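You operate a simulated robot arm through the tools that you are given. There is no shell and no other tool.

You are at the controls of a simulated robot arm. One attempt, no reset.

Task
Hit the red stop button and brush the grit off the keyboard.
Fine: stop first; blue hand brush, put back after; pull the button out only then; RESET key, screen at READY; press no other key. Set down upright: blue hand brush. Where these are worked on the way, their far stop is far enough and under half their travel is too little: red stop button. What is to be rubbed or washed off counts as gone when no trace of it is left.

It is judged by the outcome, as a careful person would: the job done as asked, and still so three seconds after it is handed in. It fails if anything else is knocked over, pushed out of place, dropped, spilled or broken.

Robot
A 7-joint arm with a two-finger parallel gripper, fixed in place. Base frame: the origin is at the foot of the arm, x ahead of it, y to its left, z up. Lengths are in m, angles in degrees, forces in N, time in s.
Its first joint turns from -132.0 to 132.0 degrees. Payload 3.91 kg.
Tool frame: the origin (TCP) lies between the finger pads and is the grasp point; the fingertips stand 0.03 m ahead of it; z points along the fingers, y is the line along which they close. The gripper opens to 0.11 m. The fingers are 0.02 m wide and 0.01 m thick; the gripper's body (0.048 by 0.112 m) begins 0.055 m behind the TCP.
Orientation is that of the tool frame in the base frame, as a unit quaternion [w, x, y, z]. With the fingers straight down and closing along the base's y, the tool's x points along the base's -x, its y along +y and its z along -z.

Tools
- The arm moves only by the tool servo_tool. Its argument "targets" is a list of rows, each an object of numbers (a shift or turn left out is 0, a gripper value left out holds the last): "tx", "ty", "tz": the shift along the base's x, y, z in mm; "ax", "ay", "az": the turn, a rotation vector about the base's x, y, z in rad; "hand": the opening, from 0 (shut) to 1 (fully open). In form: [{"tx": .., "ty": .., "tz": .., "ax": .., "ay": .., "az": .., "hand": ..}, ...]. A call has 1 to 20 rows; each row is the pose to reach, as a shift and turn from the pose commanded when the call began. A row lasts 0.2 s, in which the tool goes at most 0.05 m and 8.6 degrees; a call with a longer step from one row to the next is refused whole, and so is a gripper value outside its range. Where a pose cannot be reached the arm comes as near as it can. A force on the tool above 90 N (or 10 N above the force at the start of the call, whichever is more), or a blocked arm, ends the call early, and 0.2 s more pass. The fingers move at their own pace (about 0.108 m/s each) and stop on an object; they squeeze with about 28 N. The grip force told is the motor's: it shows also when the fingers shut on nothing. Time passes only in rows, and 0.2 s behind the last, so rows that repeat a pose let the fingers close. The reply holds the time, the measured pose of the TCP, the force on the tool along the base axes, the opening and the grip force, in the units named above and with some noise, with the torque about the TCP (base axes, N m) and any sound that the robot's microphone picked up, and new pictures: "show" is both (left out), scene, wrist or none.
- Cameras (640 x 400 px; columns grow to the right, rows downward): "scene" is fixed at [0.4002, -0.6493, 1.7351]; the picture's right is [1.00, -0.07, 0.00], its down [-0.03, -0.36, -0.93] and it looks along [0.07, 0.93, -0.36] (base axes); focal length 370 px, centre (320, 200). "wrist" rides on the gripper at [0.072, 0.017, -0.103] in the tool frame; the picture's right is [-0.23, 0.97, 0.00], its down [-0.76, -0.18, -0.62] and it looks along [-0.61, -0.14, 0.78] (tool axes); focal length 222 px, centre (320, 200). There is no depth. A picture from a camera that has moved, and an enlarged one, comes with that camera's place and axes in the base frame and with its lens.
- close_up(camera, box): a new picture of the part [left, top, right, bottom] of that camera's present view, enlarged. It takes no simulated time.
- hand_in(): hands the job in; it is judged then, once.

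Places have to be worked out from the pictures, the camera data and where the tool is seen. Open the gripper and draw the arm clear of the work before you hand the job in, unless the task says otherwise.

The tools are called after ">>>" as a command line: name --argument value ..., lists and objects as JSON in quotes. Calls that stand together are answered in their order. servo_tool: Moves the arm, as the interface text tells. Its arguments: {"type":"object","properties":{"targets":{"type":"array"},"show":{"type":"string","enum":["both","scene","wrist","none"]}},"required":["targets"]} The other tools are called the same way: close_up (camera, box) takes an enlarged picture of a part of a camera's view; hand_in () hands the job in.

At the start:

```text
time: 0.0
tool_pos: [0.1429, 0.4826, 1.4179]
tool_rot: [0.001, 0.0, 1.0, 0.0]
contact_force: [0.4, 0.4, -1.1]
ft_torque: [0.01, -0.01, 0.0]
gripper_width: 0.1098
gripper_force: 0.0
```

scene: 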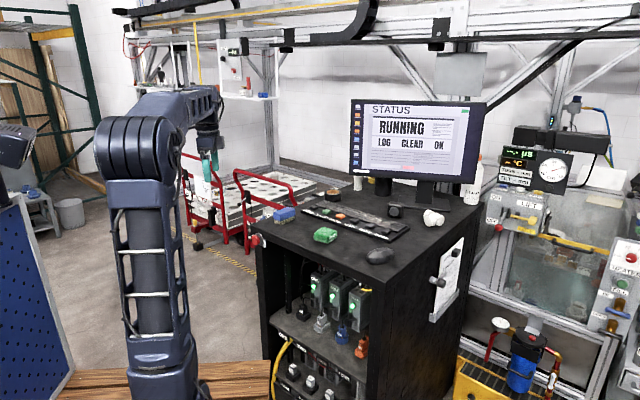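
wrist: 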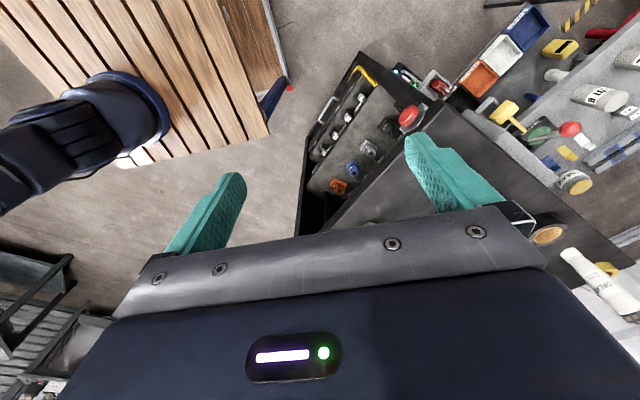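

I'll start by enlarging the parts of the scene around the cabinet, keyboard and stop button before moving.

>>> close_up --camera "scene" --box '[240, 170, 480, 320]'

>>> close_up --camera "scene" --box '[290, 180, 420, 260]'

>>> close_up --camera "scene" --box '[340, 90, 500, 190]'

>>> close_up --camera "wrist" --box '[300, 40, 640, 260]'

```text
2.67 times, centred on (360, 245) of scene
camera zoom: at [0.4002, -0.6493, 1.7351], right [1.0, -0.07, 0.0], down [-0.03, -0.36, -0.93], along [0.07, 0.93, -0.36], focal length 988 px, centre (213, 80)
```

zoom: 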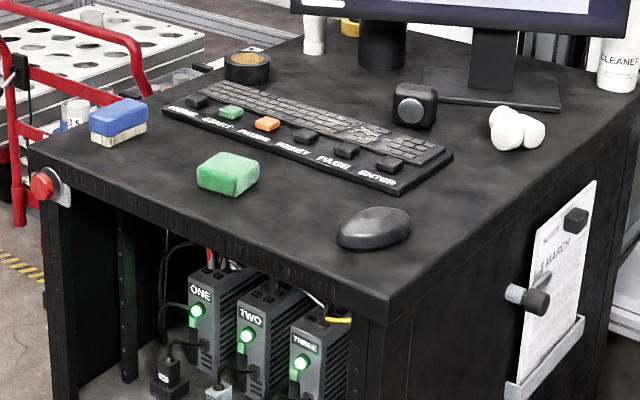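

```text
4.92 times, centred on (355, 220) of scene
camera zoom: at [0.4002, -0.6493, 1.7351], right [1.0, -0.07, 0.0], down [-0.03, -0.36, -0.93], along [0.07, 0.93, -0.36], focal length 1823 px, centre (148, 102)
```

zoom: 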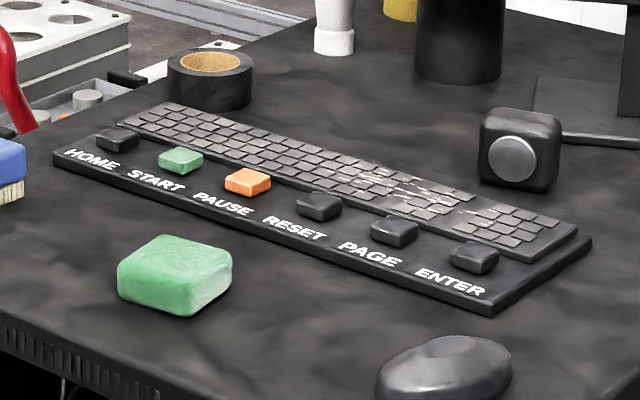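

```text
4.00 times, centred on (420, 140) of scene
camera zoom: at [0.4002, -0.6493, 1.7351], right [1.0, -0.07, 0.0], down [-0.03, -0.36, -0.93], along [0.07, 0.93, -0.36], focal length 1481 px, centre (-80, 440)
```

zoom: 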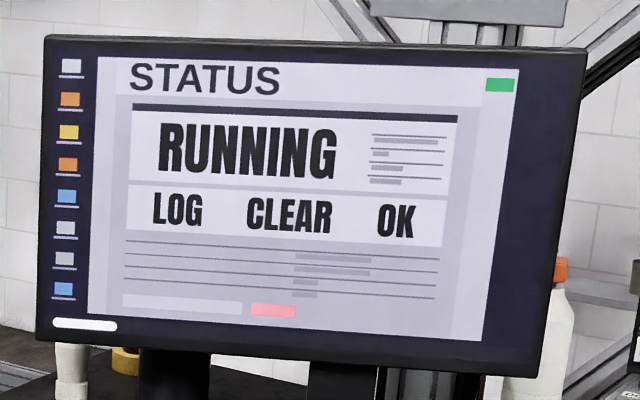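

```text
1.82 times, centred on (470, 150) of wrist
camera zoom: at [0.0714, 0.5019, 1.5218], right [0.23, 0.97, 0.0], down [0.76, -0.18, 0.62], along [0.61, -0.14, -0.78], focal length 404 px, centre (47, 291)
```

zoom: 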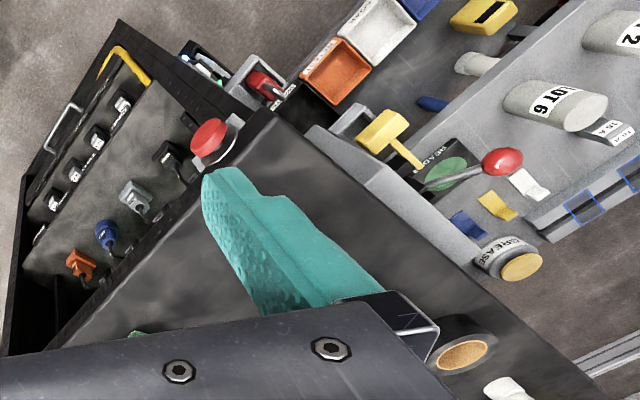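

The button appears to be on the cabinet's front face near its left corner, around (0.25, 0.64, 1.085). The brush is on the table near (0.36, 0.73). I'll enlarge each item for more detail.

>>> close_up --camera "scene" --box '[345, 200, 415, 244]'

>>> close_up --camera "scene" --box '[240, 195, 310, 255]'

>>> close_up --camera "scene" --box '[295, 190, 365, 234]'

>>> close_up --camera "wrist" --box '[370, 80, 470, 150]'

```text
9.09 times, centred on (380, 222) of scene
camera zoom: at [0.4002, -0.6493, 1.7351], right [1.0, -0.07, 0.0], down [-0.03, -0.36, -0.93], along [0.07, 0.93, -0.36], focal length 3366 px, centre (-226, 0)
```

zoom: 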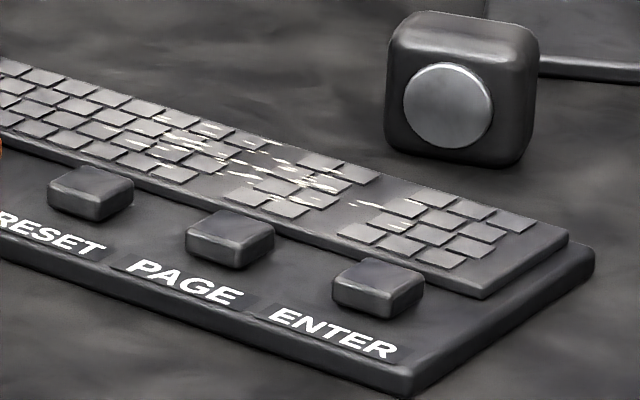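

```text
6.67 times, centred on (275, 225) of scene
camera zoom: at [0.4002, -0.6493, 1.7351], right [1.0, -0.07, 0.0], down [-0.03, -0.36, -0.93], along [0.07, 0.93, -0.36], focal length 2469 px, centre (620, 33)
```

zoom: 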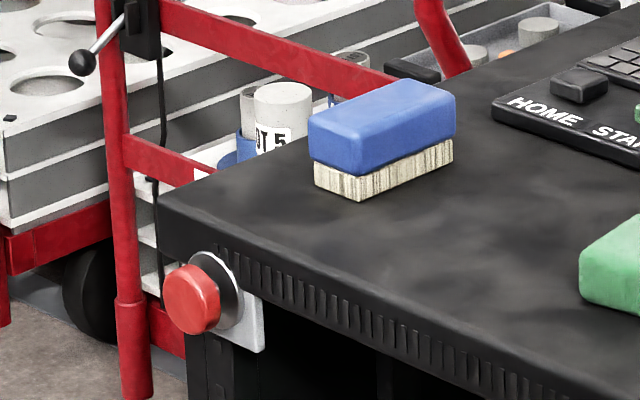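

```text
9.09 times, centred on (330, 212) of scene
camera zoom: at [0.4002, -0.6493, 1.7351], right [1.0, -0.07, 0.0], down [-0.03, -0.36, -0.93], along [0.07, 0.93, -0.36], focal length 3366 px, centre (229, 91)
```

zoom: 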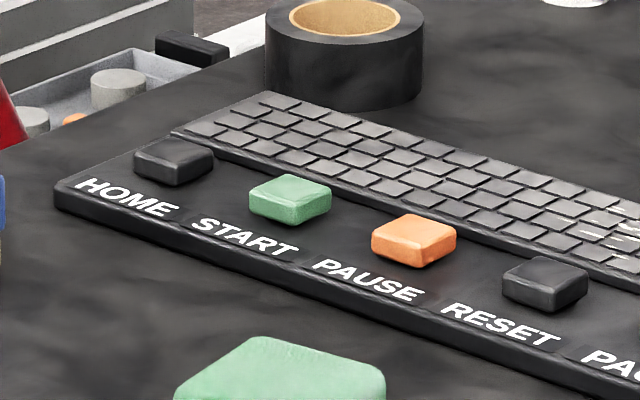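

```text
5.71 times, centred on (420, 115) of wrist
camera zoom: at [0.0714, 0.5019, 1.5218], right [0.23, 0.97, 0.0], down [0.76, -0.18, 0.62], along [0.61, -0.14, -0.78], focal length 1269 px, centre (-251, 686)
```

zoom: 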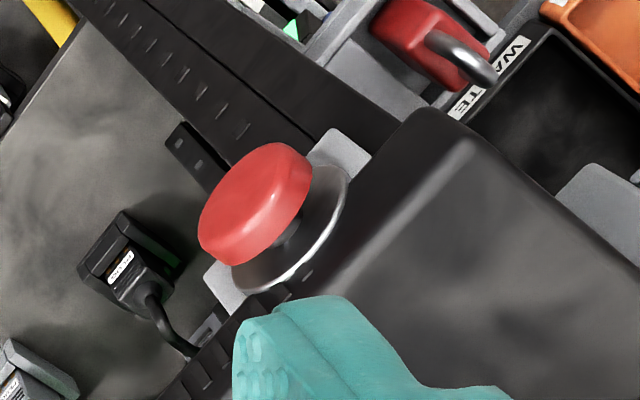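

The mushroom button, roughly 43 mm in diameter, is on the front face, which is turned about 45° from the base axes. I'll yaw the tool about 46° to line up with the cabinet and look through the wrist camera.

>>> servo_tool --targets '[{"az": 0.134}, {"az": 0.268}, {"az": 0.402}, {"az": 0.536}, {"az": 0.67}, {"az": 0.803}, {"az": 0.803}]'

```text
time: 1.6
tool_pos: [0.1442, 0.4843, 1.4182]
tool_rot: [-0.001, -0.391, 0.92, 0.0]
contact_force: [-0.4, -0.4, -0.1]
ft_torque: [-0.03, -0.03, -0.01]
gripper_width: 0.11
gripper_force: 0.0
camera wrist: at [0.0816, 0.4444, 1.5219], right [-0.54, 0.84, 0.0], down [0.66, 0.43, 0.62], along [0.52, 0.34, -0.78], focal length 222 px, centre (320, 200)
```

scene: 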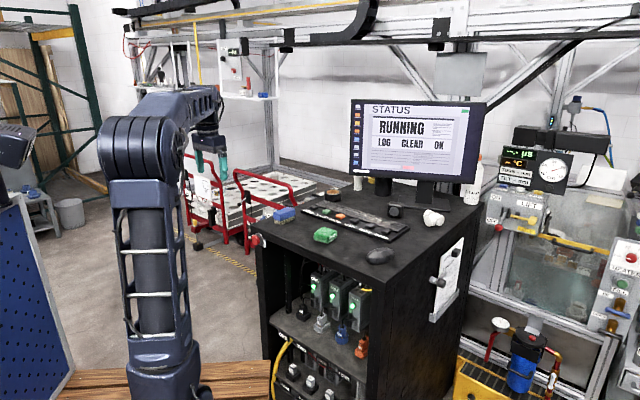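
wrist: 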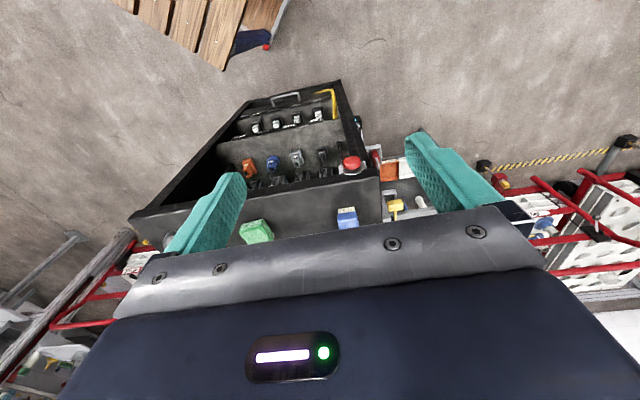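

The aligned view puts the button near (0.249, 0.641, 1.075), matching the first estimate. Next I'll pitch the tool forward toward horizontal along the cabinet's inward normal while dropping a little, and check that the arm follows.

>>> servo_tool --targets '[{"tz": -20, "ax": 0.1, "ay": -0.097}, {"tz": -40, "ax": 0.2, "ay": -0.194}, {"tz": -60, "ax": 0.3, "ay": -0.291}, {"tz": -80, "ax": 0.4, "ay": -0.388}, {"tz": -100, "ax": 0.5, "ay": -0.485}, {"tz": -120, "ax": 0.6, "ay": -0.582}, {"tz": -120, "ax": 0.6, "ay": -0.582}]'

```text
time: 3.2
tool_pos: [0.1419, 0.4822, 1.2999]
tool_rot: [0.375, -0.357, 0.841, 0.158]
contact_force: [-0.4, -0.4, 0.0]
ft_torque: [0.01, 0.03, 0.0]
gripper_width: 0.11
gripper_force: 0.0
camera wrist: at [0.0434, 0.4057, 1.3146], right [-0.6, 0.79, 0.17], down [0.16, -0.09, 0.98], along [0.79, 0.61, -0.07], focal length 222 px, centre (320, 200)
```

scene: 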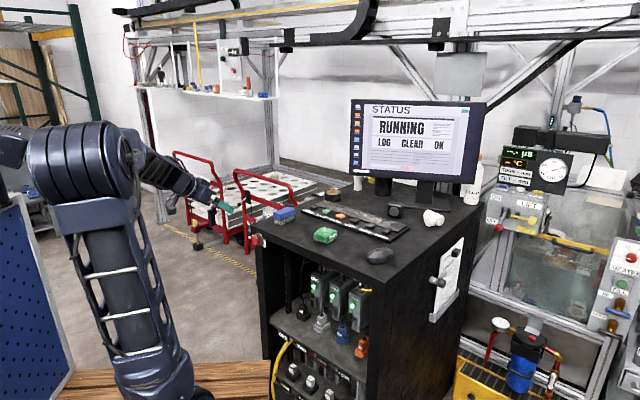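
wrist: 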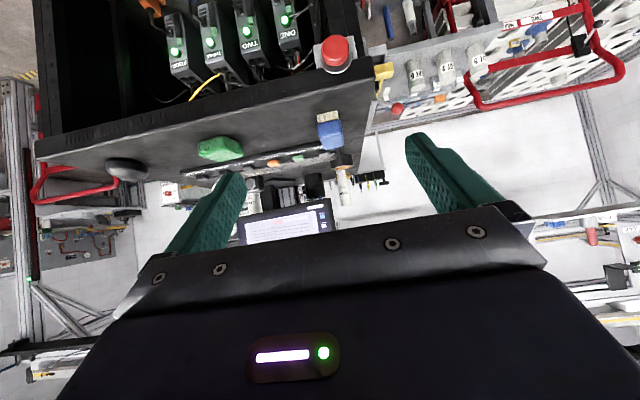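

The arm followed and leaned its elbow back to the left. I'll check how close the elbow is to the items on that side before pitching further.

>>> close_up --camera "scene" --box '[0, 90, 280, 400]'

>>> close_up --camera "wrist" --box '[180, 0, 420, 180]'

```text
1.29 times, centred on (140, 245) of scene
camera zoom: at [0.4002, -0.6493, 1.7351], right [1.0, -0.07, 0.0], down [-0.03, -0.36, -0.93], along [0.07, 0.93, -0.36], focal length 478 px, centre (552, 142)
```

zoom: 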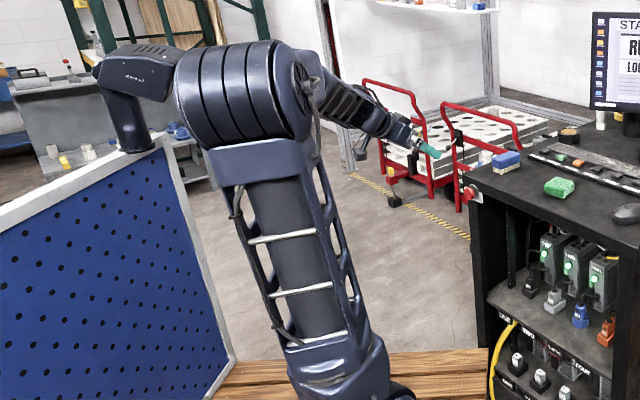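

```text
2.22 times, centred on (300, 90) of wrist
camera zoom: at [0.0434, 0.4057, 1.3146], right [-0.6, 0.79, 0.17], down [0.16, -0.09, 0.98], along [0.79, 0.61, -0.07], focal length 494 px, centre (364, 444)
```

zoom: 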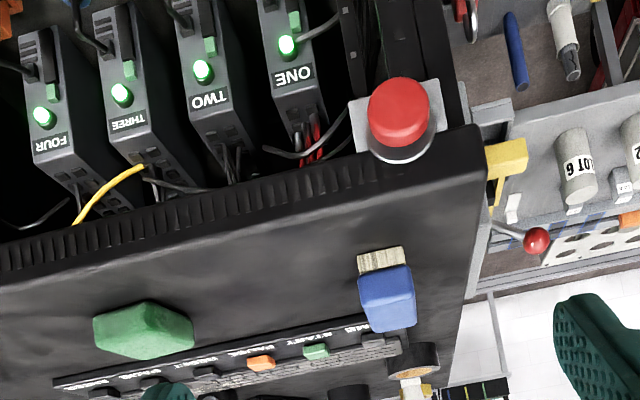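

The camera on a post near the elbow looks to be behind the arm. Moving forward and down should bring the elbow back away from it. I'll go to a staging pose about 0.1 m in front of the button, closing the fingers on the way.

>>> servo_tool --targets '[{"tx": 5, "ty": 12, "tz": -33, "hand": 0}, {"tx": 9, "ty": 24, "tz": -66, "hand": 0}, {"tx": 14, "ty": 36, "tz": -100, "hand": 0}, {"tx": 19, "ty": 48, "tz": -133, "hand": 0}, {"tx": 23, "ty": 60, "tz": -166, "hand": 0}, {"tx": 28, "ty": 73, "tz": -200, "hand": 0}, {"tx": 28, "ty": 73, "tz": -200, "hand": 0}]'

```text
time: 4.8
tool_pos: [0.1721, 0.5572, 1.0971]
tool_rot: [0.374, -0.358, 0.841, 0.158]
contact_force: [0.2, 0.2, -0.2]
ft_torque: [0.01, 0.0, -0.02]
gripper_width: 0.0
gripper_force: 28.1
camera wrist: at [0.0733, 0.4799, 1.1134], right [-0.59, 0.79, 0.17], down [0.16, -0.09, 0.98], along [0.79, 0.61, -0.07], focal length 222 px, centre (320, 200)
```

scene: 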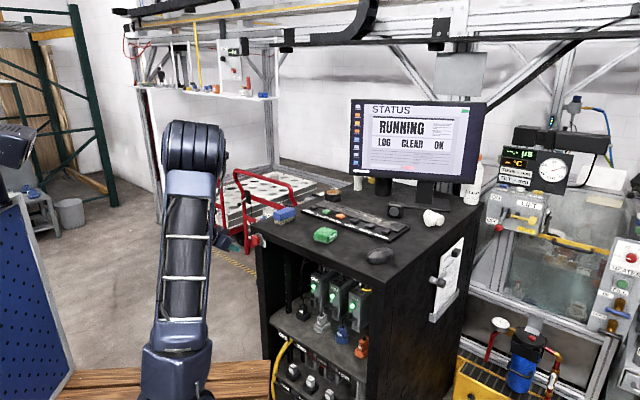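
wrist: 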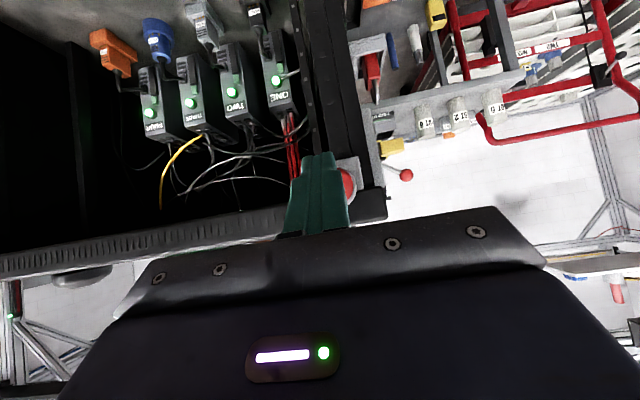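

The fingers are now about 8 cm in front of the button and the elbow is clear. I'll pitch further toward horizontal here and check.

>>> servo_tool --targets '[{"ax": 0.093, "ay": -0.09}, {"ax": 0.187, "ay": -0.18}, {"ax": 0.28, "ay": -0.271}, {"ax": 0.374, "ay": -0.361}, {"ax": 0.46, "ay": -0.445}, {"ax": 0.5, "ay": -0.483}, {"ax": 0.5, "ay": -0.483}]'

```text
time: 6.4
tool_pos: [0.1723, 0.5561, 1.0986]
tool_rot: [0.639, -0.281, 0.664, 0.269]
contact_force: [-0.5, 0.1, 0.2]
ft_torque: [0.0, 0.01, -0.02]
gripper_width: 0.0001
gripper_force: 28.0
camera wrist: at [0.0863, 0.4928, 1.0305], right [-0.69, 0.68, 0.23], down [-0.29, -0.55, 0.79], along [0.66, 0.48, 0.58], focal length 222 px, centre (320, 200)
```

scene: 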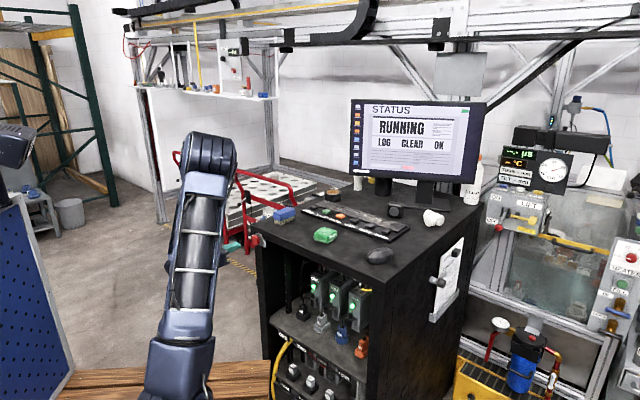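
wrist: 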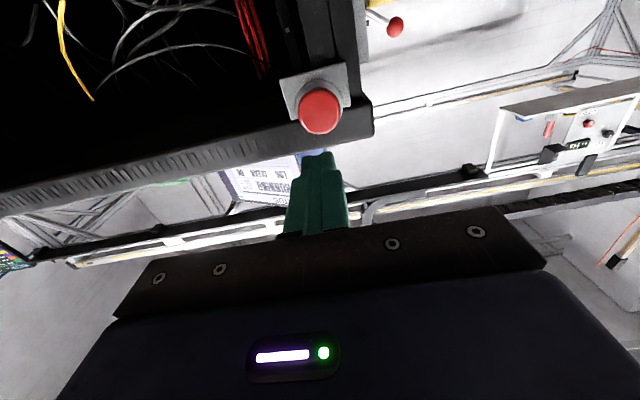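

The tool is nearly horizontal and in line with the button, which sits about 10 mm below the tool axis. I'll drop 11 mm and advance 60 mm along the axis, stopping about 2 cm short.

>>> servo_tool --targets '[{"tz": -11}, {"tx": 14, "ty": 14, "tz": -11}, {"tx": 28, "ty": 29, "tz": -11}, {"tx": 42, "ty": 43, "tz": -11}, {"tx": 42, "ty": 43, "tz": -11}]'

>>> close_up --camera "wrist" --box '[250, 60, 410, 180]'

>>> close_up --camera "scene" --box '[220, 195, 310, 255]'

```text
time: 7.6
tool_pos: [0.2143, 0.6001, 1.0886]
tool_rot: [0.638, -0.282, 0.664, 0.27]
contact_force: [-0.4, -0.2, 0.5]
ft_torque: [0.02, 0.01, -0.02]
gripper_width: 0.0
gripper_force: 28.1
camera wrist: at [0.1289, 0.5364, 1.0197], right [-0.69, 0.68, 0.23], down [-0.28, -0.55, 0.79], along [0.66, 0.48, 0.58], focal length 222 px, centre (320, 200)
```

scene: 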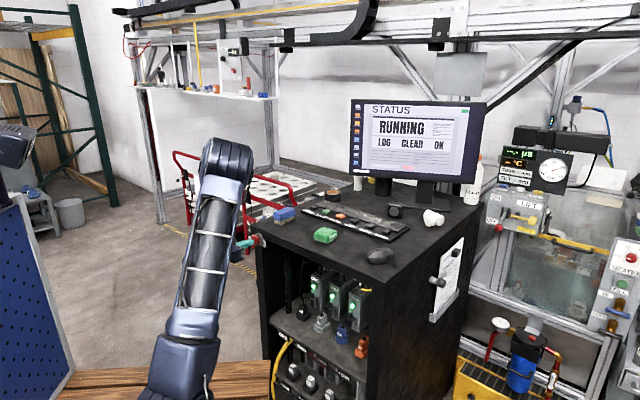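
wrist: 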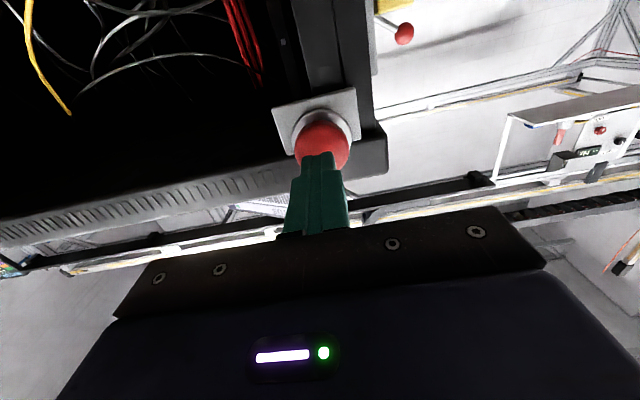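

```text
3.33 times, centred on (330, 120) of wrist
camera zoom: at [0.1289, 0.5364, 1.0197], right [-0.69, 0.68, 0.23], down [-0.28, -0.55, 0.79], along [0.66, 0.48, 0.58], focal length 740 px, centre (287, 467)
```

zoom: 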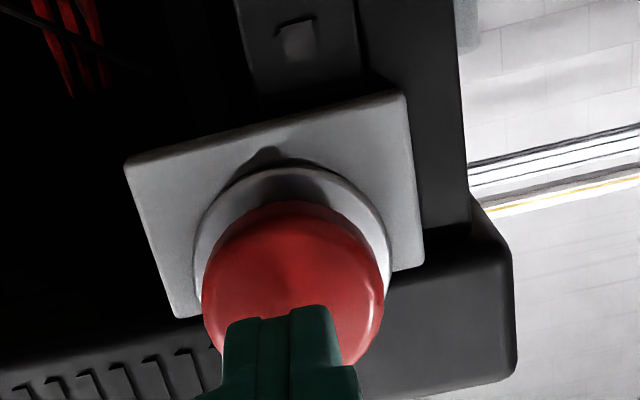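

```text
6.67 times, centred on (265, 225) of scene
camera zoom: at [0.4002, -0.6493, 1.7351], right [1.0, -0.07, 0.0], down [-0.03, -0.36, -0.93], along [0.07, 0.93, -0.36], focal length 2469 px, centre (687, 33)
```

zoom: 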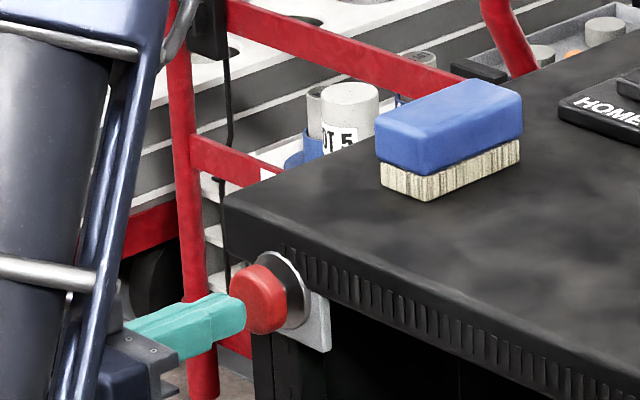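

The fingertips are lined up and about 18 mm from the button face. I'll advance slowly and watch the force.

>>> servo_tool --targets '[{"tx": 3, "ty": 3}, {"tx": 6, "ty": 6}, {"tx": 9, "ty": 9}, {"tx": 11, "ty": 11}, {"tx": 13, "ty": 13.4}, {"tx": 14.5, "ty": 15}]' --show "none"

```text
time: 9.0
tool_pos: [0.2281, 0.6139, 1.0868]
tool_rot: [0.638, -0.282, 0.663, 0.27]
contact_force: [-8.9, -21.0, -4.5]
ft_torque: [0.08, 0.02, -0.28]
gripper_width: 0.0
gripper_force: 27.9
heard: click
```

I heard a click at about 23 N. Before pushing further I'll check the button and the screen.

>>> close_up --camera "scene" --box '[220, 195, 310, 255]'

>>> close_up --camera "scene" --box '[340, 90, 500, 190]'

>>> close_up --camera "wrist" --box '[250, 60, 410, 180]'

```text
6.67 times, centred on (265, 225) of scene
camera zoom: at [0.4002, -0.6493, 1.7351], right [1.0, -0.07, 0.0], down [-0.03, -0.36, -0.93], along [0.07, 0.93, -0.36], focal length 2469 px, centre (687, 33)
```

zoom: 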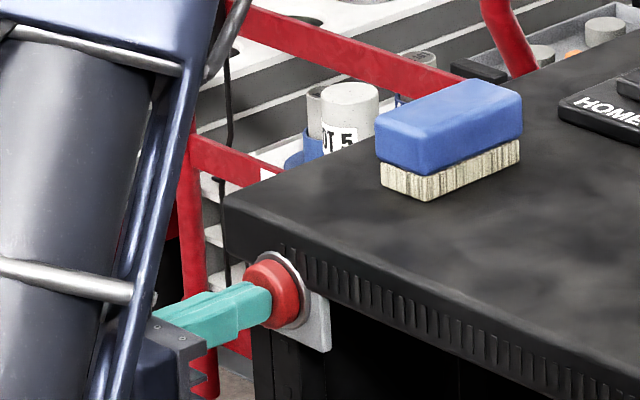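

```text
4.00 times, centred on (420, 140) of scene
camera zoom: at [0.4002, -0.6493, 1.7351], right [1.0, -0.07, 0.0], down [-0.03, -0.36, -0.93], along [0.07, 0.93, -0.36], focal length 1481 px, centre (-80, 440)
```

zoom: 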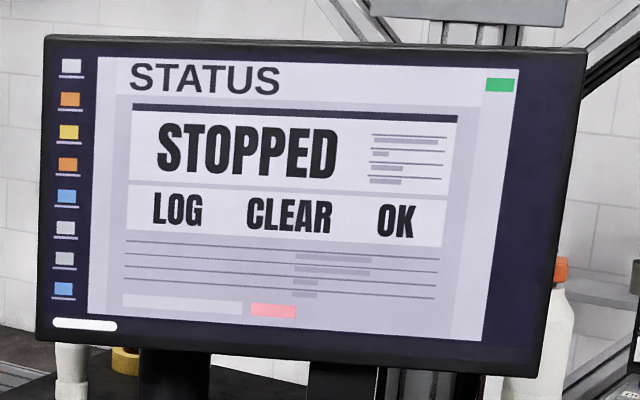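

```text
3.33 times, centred on (330, 120) of wrist
camera zoom: at [0.1421, 0.5503, 1.0191], right [-0.69, 0.68, 0.23], down [-0.28, -0.55, 0.79], along [0.66, 0.48, 0.58], focal length 740 px, centre (287, 467)
```

zoom: 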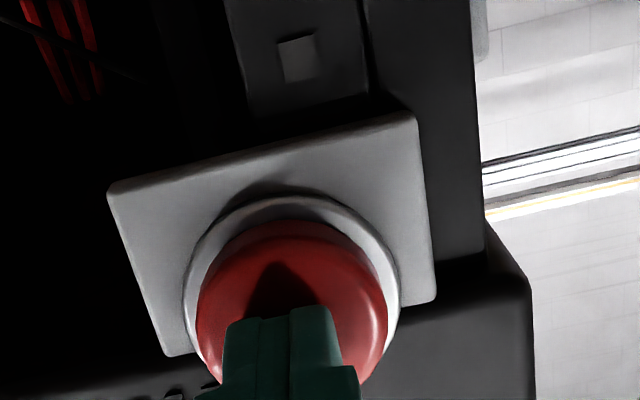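

The screen now reads STOPPED and the button is in. I'll back straight out and confirm it stays latched.

>>> servo_tool --targets '[{"tx": -10, "ty": -10.3}, {"tx": -35, "ty": -36}, {"tx": -62, "ty": -64}, {"tx": -83, "ty": -86}, {"tx": -83, "ty": -86}]'

>>> close_up --camera "scene" --box '[240, 195, 310, 255]'

>>> close_up --camera "wrist" --box '[240, 60, 420, 180]'

>>> close_up --camera "scene" --box '[340, 90, 500, 190]'

```text
time: 10.2
tool_pos: [0.1453, 0.5272, 1.0873]
tool_rot: [0.638, -0.282, 0.664, 0.269]
contact_force: [0.4, -0.4, -0.1]
ft_torque: [-0.02, 0.0, -0.03]
gripper_width: 0.0
gripper_force: 28.4
camera wrist: at [0.0602, 0.4644, 1.0191], right [-0.69, 0.68, 0.23], down [-0.29, -0.55, 0.79], along [0.66, 0.48, 0.58], focal length 222 px, centre (320, 200)
```

scene: 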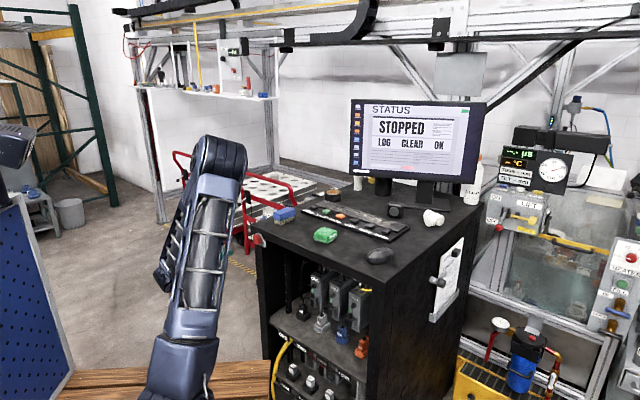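
wrist: 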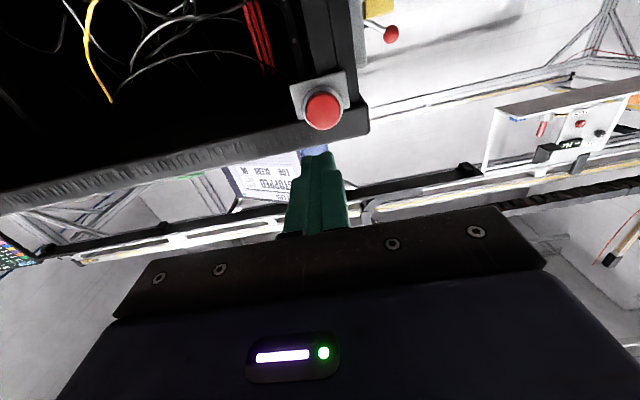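

```text
6.67 times, centred on (275, 225) of scene
camera zoom: at [0.4002, -0.6493, 1.7351], right [1.0, -0.07, 0.0], down [-0.03, -0.36, -0.93], along [0.07, 0.93, -0.36], focal length 2469 px, centre (620, 33)
```

zoom: 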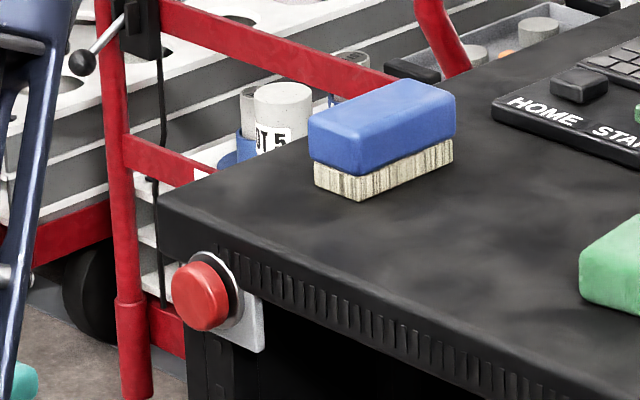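

```text
3.33 times, centred on (330, 120) of wrist
camera zoom: at [0.0602, 0.4644, 1.0191], right [-0.69, 0.68, 0.23], down [-0.29, -0.55, 0.79], along [0.66, 0.48, 0.58], focal length 740 px, centre (287, 467)
```

zoom: 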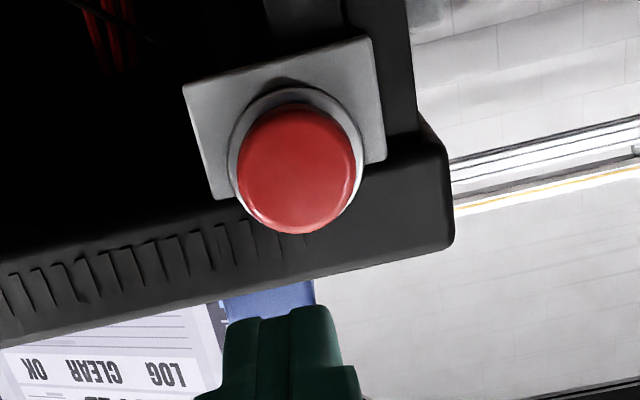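

```text
4.00 times, centred on (420, 140) of scene
camera zoom: at [0.4002, -0.6493, 1.7351], right [1.0, -0.07, 0.0], down [-0.03, -0.36, -0.93], along [0.07, 0.93, -0.36], focal length 1481 px, centre (-80, 440)
```

zoom: 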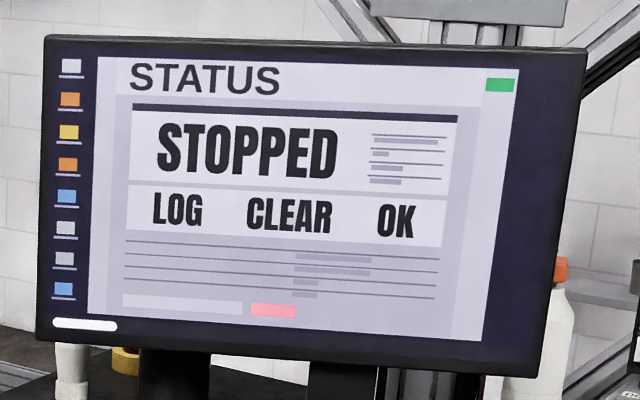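

The button is latched and the screen still shows STOPPED. Next is the brush: about 75 × 34 mm, centred near (0.36, 0.713), with its long axis along about 45°. I'll raise the arm and tilt back to a 30° forward pitch, hovering over the brush. That tilt will give me the reach I need at the keyboard.

>>> servo_tool --targets '[{"tz": 40, "ax": -0.0906, "ay": 0.0876, "hand": 0.6}, {"tz": 80, "ax": -0.181, "ay": 0.175, "hand": 0.6}, {"tz": 120, "ax": -0.272, "ay": 0.263, "hand": 0.6}, {"tz": 160, "ax": -0.362, "ay": 0.35, "hand": 0.6}, {"tx": 20, "ty": 16, "tz": 184, "ax": -0.453, "ay": 0.438, "hand": 0.6}, {"tx": 50, "ty": 41, "tz": 184, "ax": -0.544, "ay": 0.525, "hand": 0.6}, {"tx": 80, "ty": 66, "tz": 184, "ax": -0.634, "ay": 0.613, "hand": 0.6}, {"tx": 110, "ty": 90, "tz": 184, "ax": -0.724, "ay": 0.7, "hand": 0.6}, {"tx": 140, "ty": 115, "tz": 184, "ax": -0.724, "ay": 0.7, "hand": 0.6}, {"tx": 166, "ty": 136, "tz": 184, "ax": -0.724, "ay": 0.7, "hand": 0.6}, {"tx": 166, "ty": 136, "tz": 184, "ax": -0.724, "ay": 0.7, "hand": 0.6}]'

>>> close_up --camera "wrist" --box '[220, 40, 420, 165]'

>>> close_up --camera "scene" --box '[230, 150, 350, 250]'

```text
time: 12.6
tool_pos: [0.3127, 0.6642, 1.273]
tool_rot: [0.239, -0.378, 0.889, 0.1]
contact_force: [0.8, 0.0, -0.4]
ft_torque: [0.01, 0.02, 0.01]
gripper_width: 0.0657
gripper_force: 0.0
camera wrist: at [0.2215, 0.5944, 1.3262], right [-0.56, 0.82, 0.11], down [0.37, 0.13, 0.92], along [0.74, 0.56, -0.37], focal length 222 px, centre (320, 200)
```

scene: 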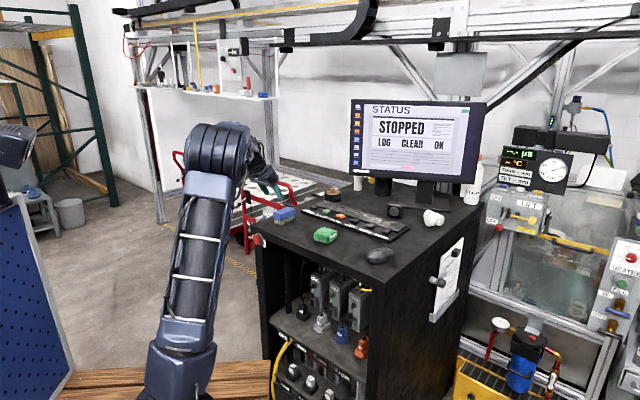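
wrist: 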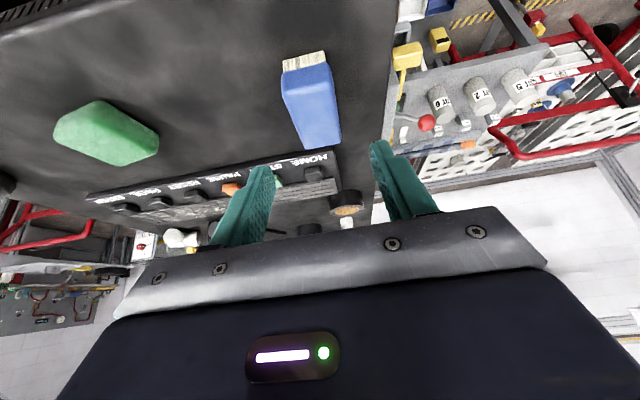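

```text
3.20 times, centred on (320, 102) of wrist
camera zoom: at [0.2215, 0.5944, 1.3262], right [-0.56, 0.82, 0.11], down [0.37, 0.13, 0.92], along [0.74, 0.56, -0.37], focal length 711 px, centre (320, 512)
```

zoom: 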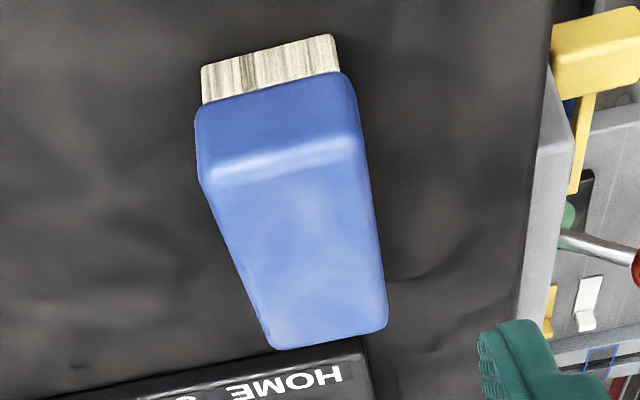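

```text
4.00 times, centred on (290, 200) of scene
camera zoom: at [0.4002, -0.6493, 1.7351], right [1.0, -0.07, 0.0], down [-0.03, -0.36, -0.93], along [0.07, 0.93, -0.36], focal length 1481 px, centre (440, 200)
```

zoom: 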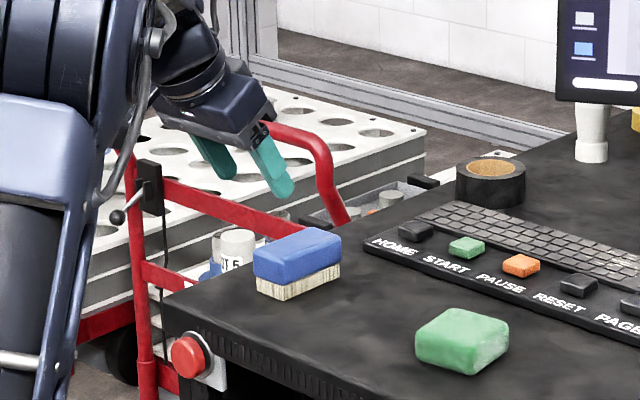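

From both views the table top is at z ≈ 1.125 and the brush about 40 mm wide and 43 mm tall, centred near (0.361, 0.707). I'll go halfway down along the tool axis and re-check alignment.

>>> servo_tool --targets '[{"tx": 8, "ty": 7, "tz": -20, "az": -0.01, "hand": 0.65}, {"tx": 16, "ty": 15, "tz": -40, "az": -0.02, "hand": 0.65}, {"tx": 24, "ty": 22, "tz": -60, "az": -0.026, "hand": 0.65}, {"tx": 24, "ty": 22, "tz": -60, "az": -0.026, "hand": 0.65}]'

>>> close_up --camera "wrist" --box '[200, 40, 440, 190]'

>>> close_up --camera "scene" --box '[240, 170, 330, 230]'

```text
time: 13.6
tool_pos: [0.335, 0.6888, 1.2129]
tool_rot: [0.24, -0.367, 0.894, 0.097]
contact_force: [-1.0, 0.8, 0.5]
ft_torque: [0.0, 0.0, -0.01]
gripper_width: 0.0713
gripper_force: 0.1
camera wrist: at [0.2413, 0.6207, 1.2662], right [-0.54, 0.83, 0.11], down [0.37, 0.12, 0.92], along [0.75, 0.54, -0.37], focal length 222 px, centre (320, 200)
```

scene: 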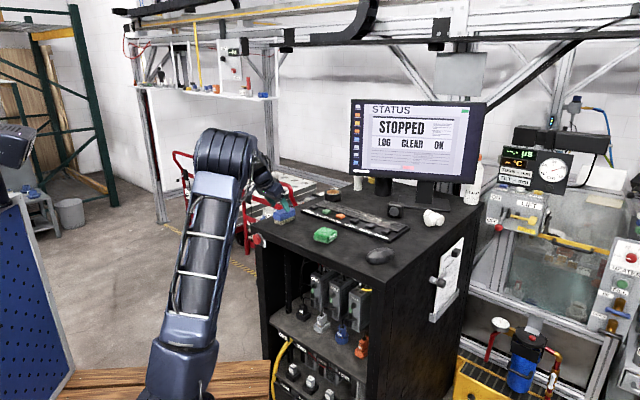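
wrist: 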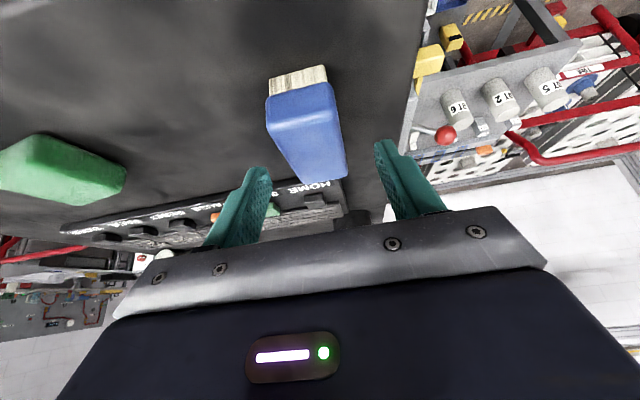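

```text
2.67 times, centred on (320, 115) of wrist
camera zoom: at [0.2413, 0.6207, 1.2662], right [-0.54, 0.83, 0.11], down [0.37, 0.12, 0.92], along [0.75, 0.54, -0.37], focal length 592 px, centre (320, 427)
```

zoom: 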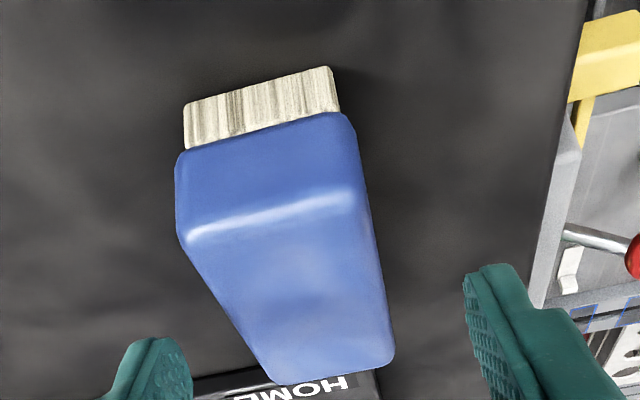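

```text
6.67 times, centred on (285, 200) of scene
camera zoom: at [0.4002, -0.6493, 1.7351], right [1.0, -0.07, 0.0], down [-0.03, -0.36, -0.93], along [0.07, 0.93, -0.36], focal length 2469 px, centre (553, 200)
```

zoom: 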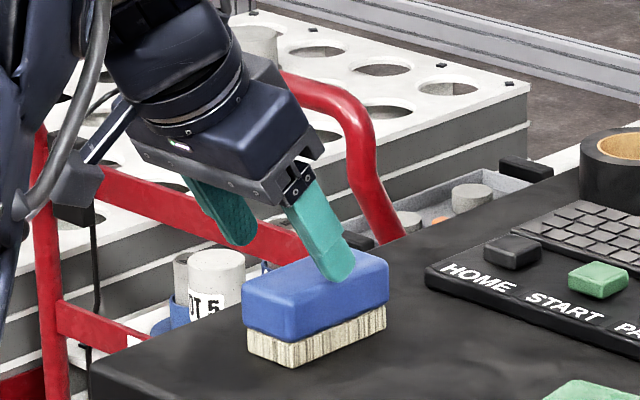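

In the tool frame the brush is aligned in yaw but offset about 5 mm sideways, and its block is about 43 × 87 mm. I'll correct that and descend to TCP z ≈ 1.163, which keeps the fingertips about 7 mm off the table.

>>> servo_tool --targets '[{"tx": 4, "ty": -4, "tz": 0}, {"tx": 10, "ty": 2, "tz": -13}, {"tx": 16, "ty": 8, "tz": -26}, {"tx": 21, "ty": 13, "tz": -38}, {"tx": 26, "ty": 18, "tz": -49}, {"tx": 26, "ty": 18, "tz": -49}]'

>>> close_up --camera "wrist" --box '[200, 40, 440, 190]'

>>> close_up --camera "scene" --box '[240, 170, 330, 230]'

```text
time: 15.0
tool_pos: [0.3606, 0.706, 1.164]
tool_rot: [0.24, -0.366, 0.894, 0.097]
contact_force: [-0.1, -0.8, -0.4]
ft_torque: [-0.03, -0.01, 0.04]
gripper_width: 0.0715
gripper_force: 0.0
camera wrist: at [0.2677, 0.639, 1.2164], right [-0.54, 0.83, 0.11], down [0.37, 0.12, 0.92], along [0.75, 0.54, -0.37], focal length 222 px, centre (320, 200)
```

scene: 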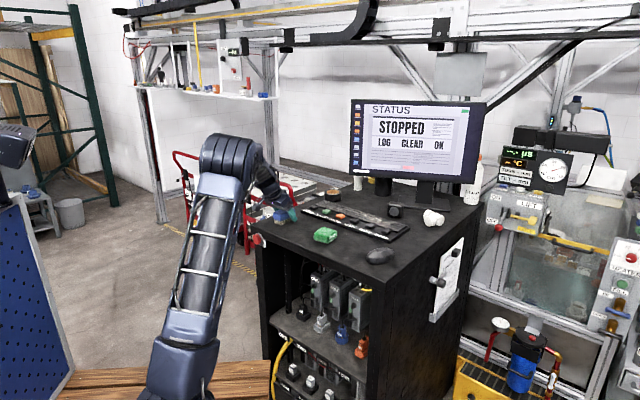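
wrist: 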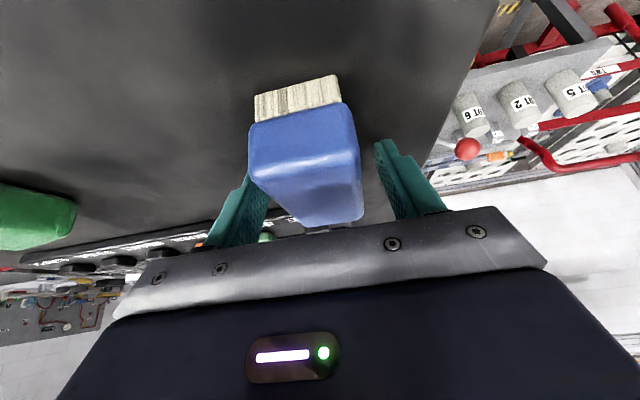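

```text
2.67 times, centred on (320, 115) of wrist
camera zoom: at [0.2677, 0.639, 1.2164], right [-0.54, 0.83, 0.11], down [0.37, 0.12, 0.92], along [0.75, 0.54, -0.37], focal length 592 px, centre (320, 427)
```

zoom: 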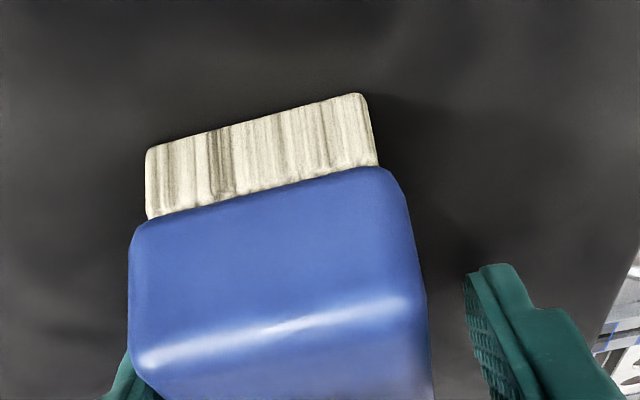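

```text
6.67 times, centred on (285, 200) of scene
camera zoom: at [0.4002, -0.6493, 1.7351], right [1.0, -0.07, 0.0], down [-0.03, -0.36, -0.93], along [0.07, 0.93, -0.36], focal length 2469 px, centre (553, 200)
```

zoom: 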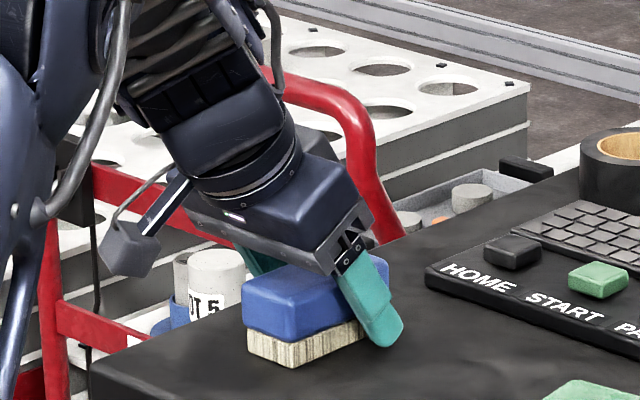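

The fingers straddle the brush block and nothing is in contact yet. I'll close the grip.

>>> servo_tool --targets '[{"hand": 0.3}, {"hand": 0.1}, {"hand": 0.1}, {"hand": 0.1}]'

>>> close_up --camera "scene" --box '[240, 170, 330, 230]'

```text
time: 16.0
tool_pos: [0.3617, 0.7061, 1.1647]
tool_rot: [0.24, -0.366, 0.894, 0.097]
contact_force: [-0.1, 0.8, 3.8]
ft_torque: [-0.03, 0.05, -0.01]
gripper_width: 0.0448
gripper_force: 28.3
camera wrist: at [0.2676, 0.639, 1.2166], right [-0.54, 0.83, 0.11], down [0.37, 0.12, 0.92], along [0.75, 0.54, -0.37], focal length 222 px, centre (320, 200)
```

scene: 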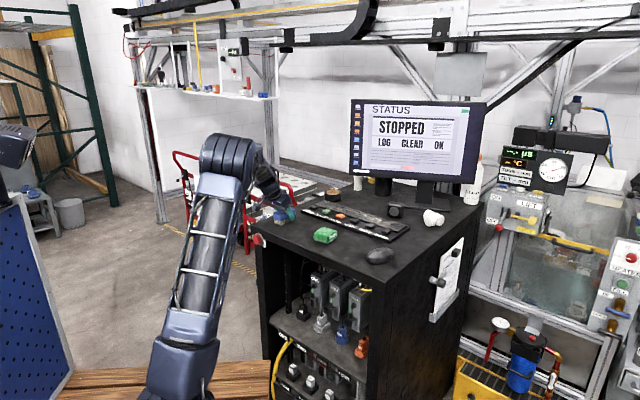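
wrist: 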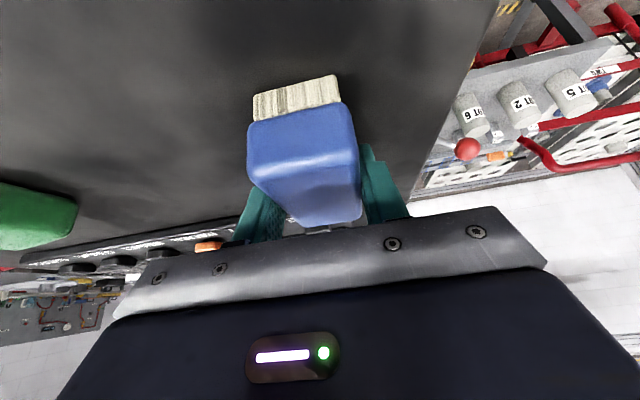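

```text
6.67 times, centred on (285, 200) of scene
camera zoom: at [0.4002, -0.6493, 1.7351], right [1.0, -0.07, 0.0], down [-0.03, -0.36, -0.93], along [0.07, 0.93, -0.36], focal length 2469 px, centre (553, 200)
```

zoom: 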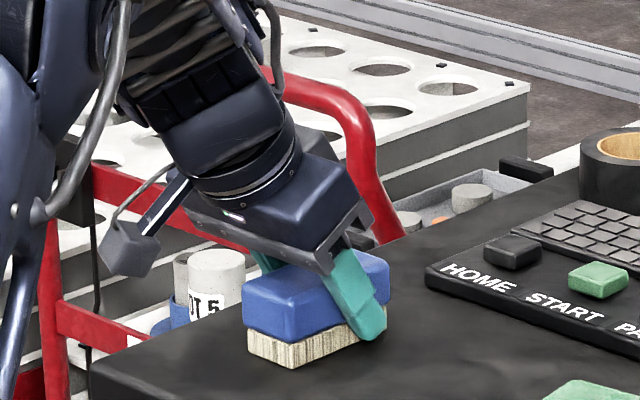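

The brush is gripped at 44.8 mm and hasn't shifted. I recorded the grip pose, TCP ≈ (0.361, 0.706, 1.1643), for putting it back. Next I'll lift straight up and check the hold.

>>> servo_tool --targets '[{"tz": 10}, {"tz": 40}, {"tz": 75}, {"tz": 110}, {"tz": 110}]'

>>> close_up --camera "scene" --box '[230, 150, 350, 230]'

```text
time: 17.2
tool_pos: [0.3594, 0.706, 1.2748]
tool_rot: [0.239, -0.366, 0.894, 0.097]
contact_force: [-0.1, 0.2, -0.5]
ft_torque: [-0.01, 0.04, 0.03]
gripper_width: 0.0447
gripper_force: 28.2
camera wrist: at [0.2677, 0.6381, 1.327], right [-0.54, 0.83, 0.11], down [0.37, 0.12, 0.92], along [0.75, 0.54, -0.37], focal length 222 px, centre (320, 200)
```

scene: 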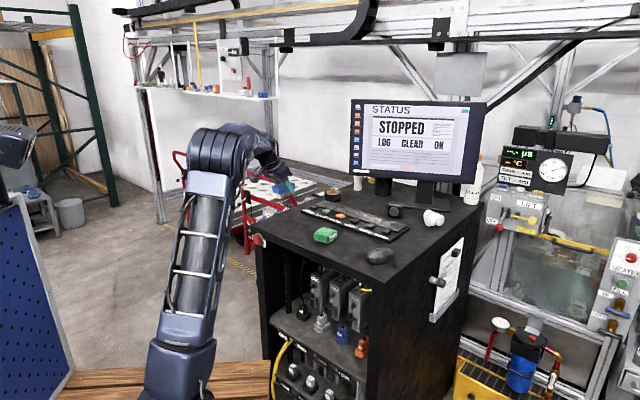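
wrist: 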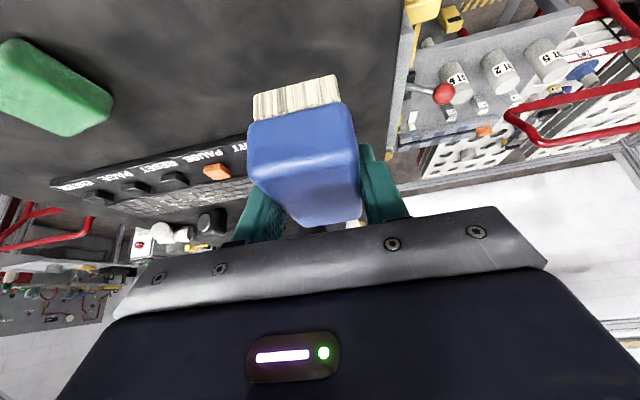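

```text
5.00 times, centred on (290, 190) of scene
camera zoom: at [0.4002, -0.6493, 1.7351], right [1.0, -0.07, 0.0], down [-0.03, -0.36, -0.93], along [0.07, 0.93, -0.36], focal length 1852 px, centre (470, 250)
```

zoom: 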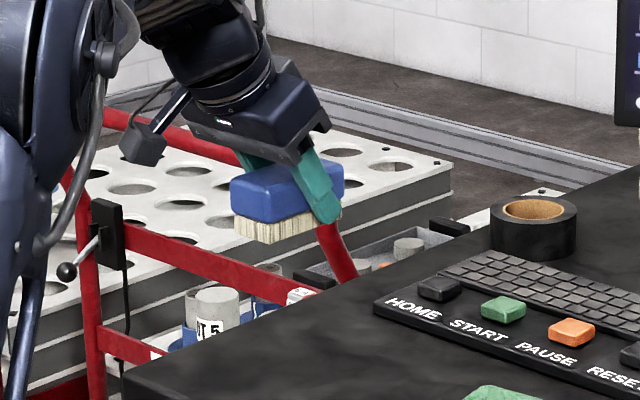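

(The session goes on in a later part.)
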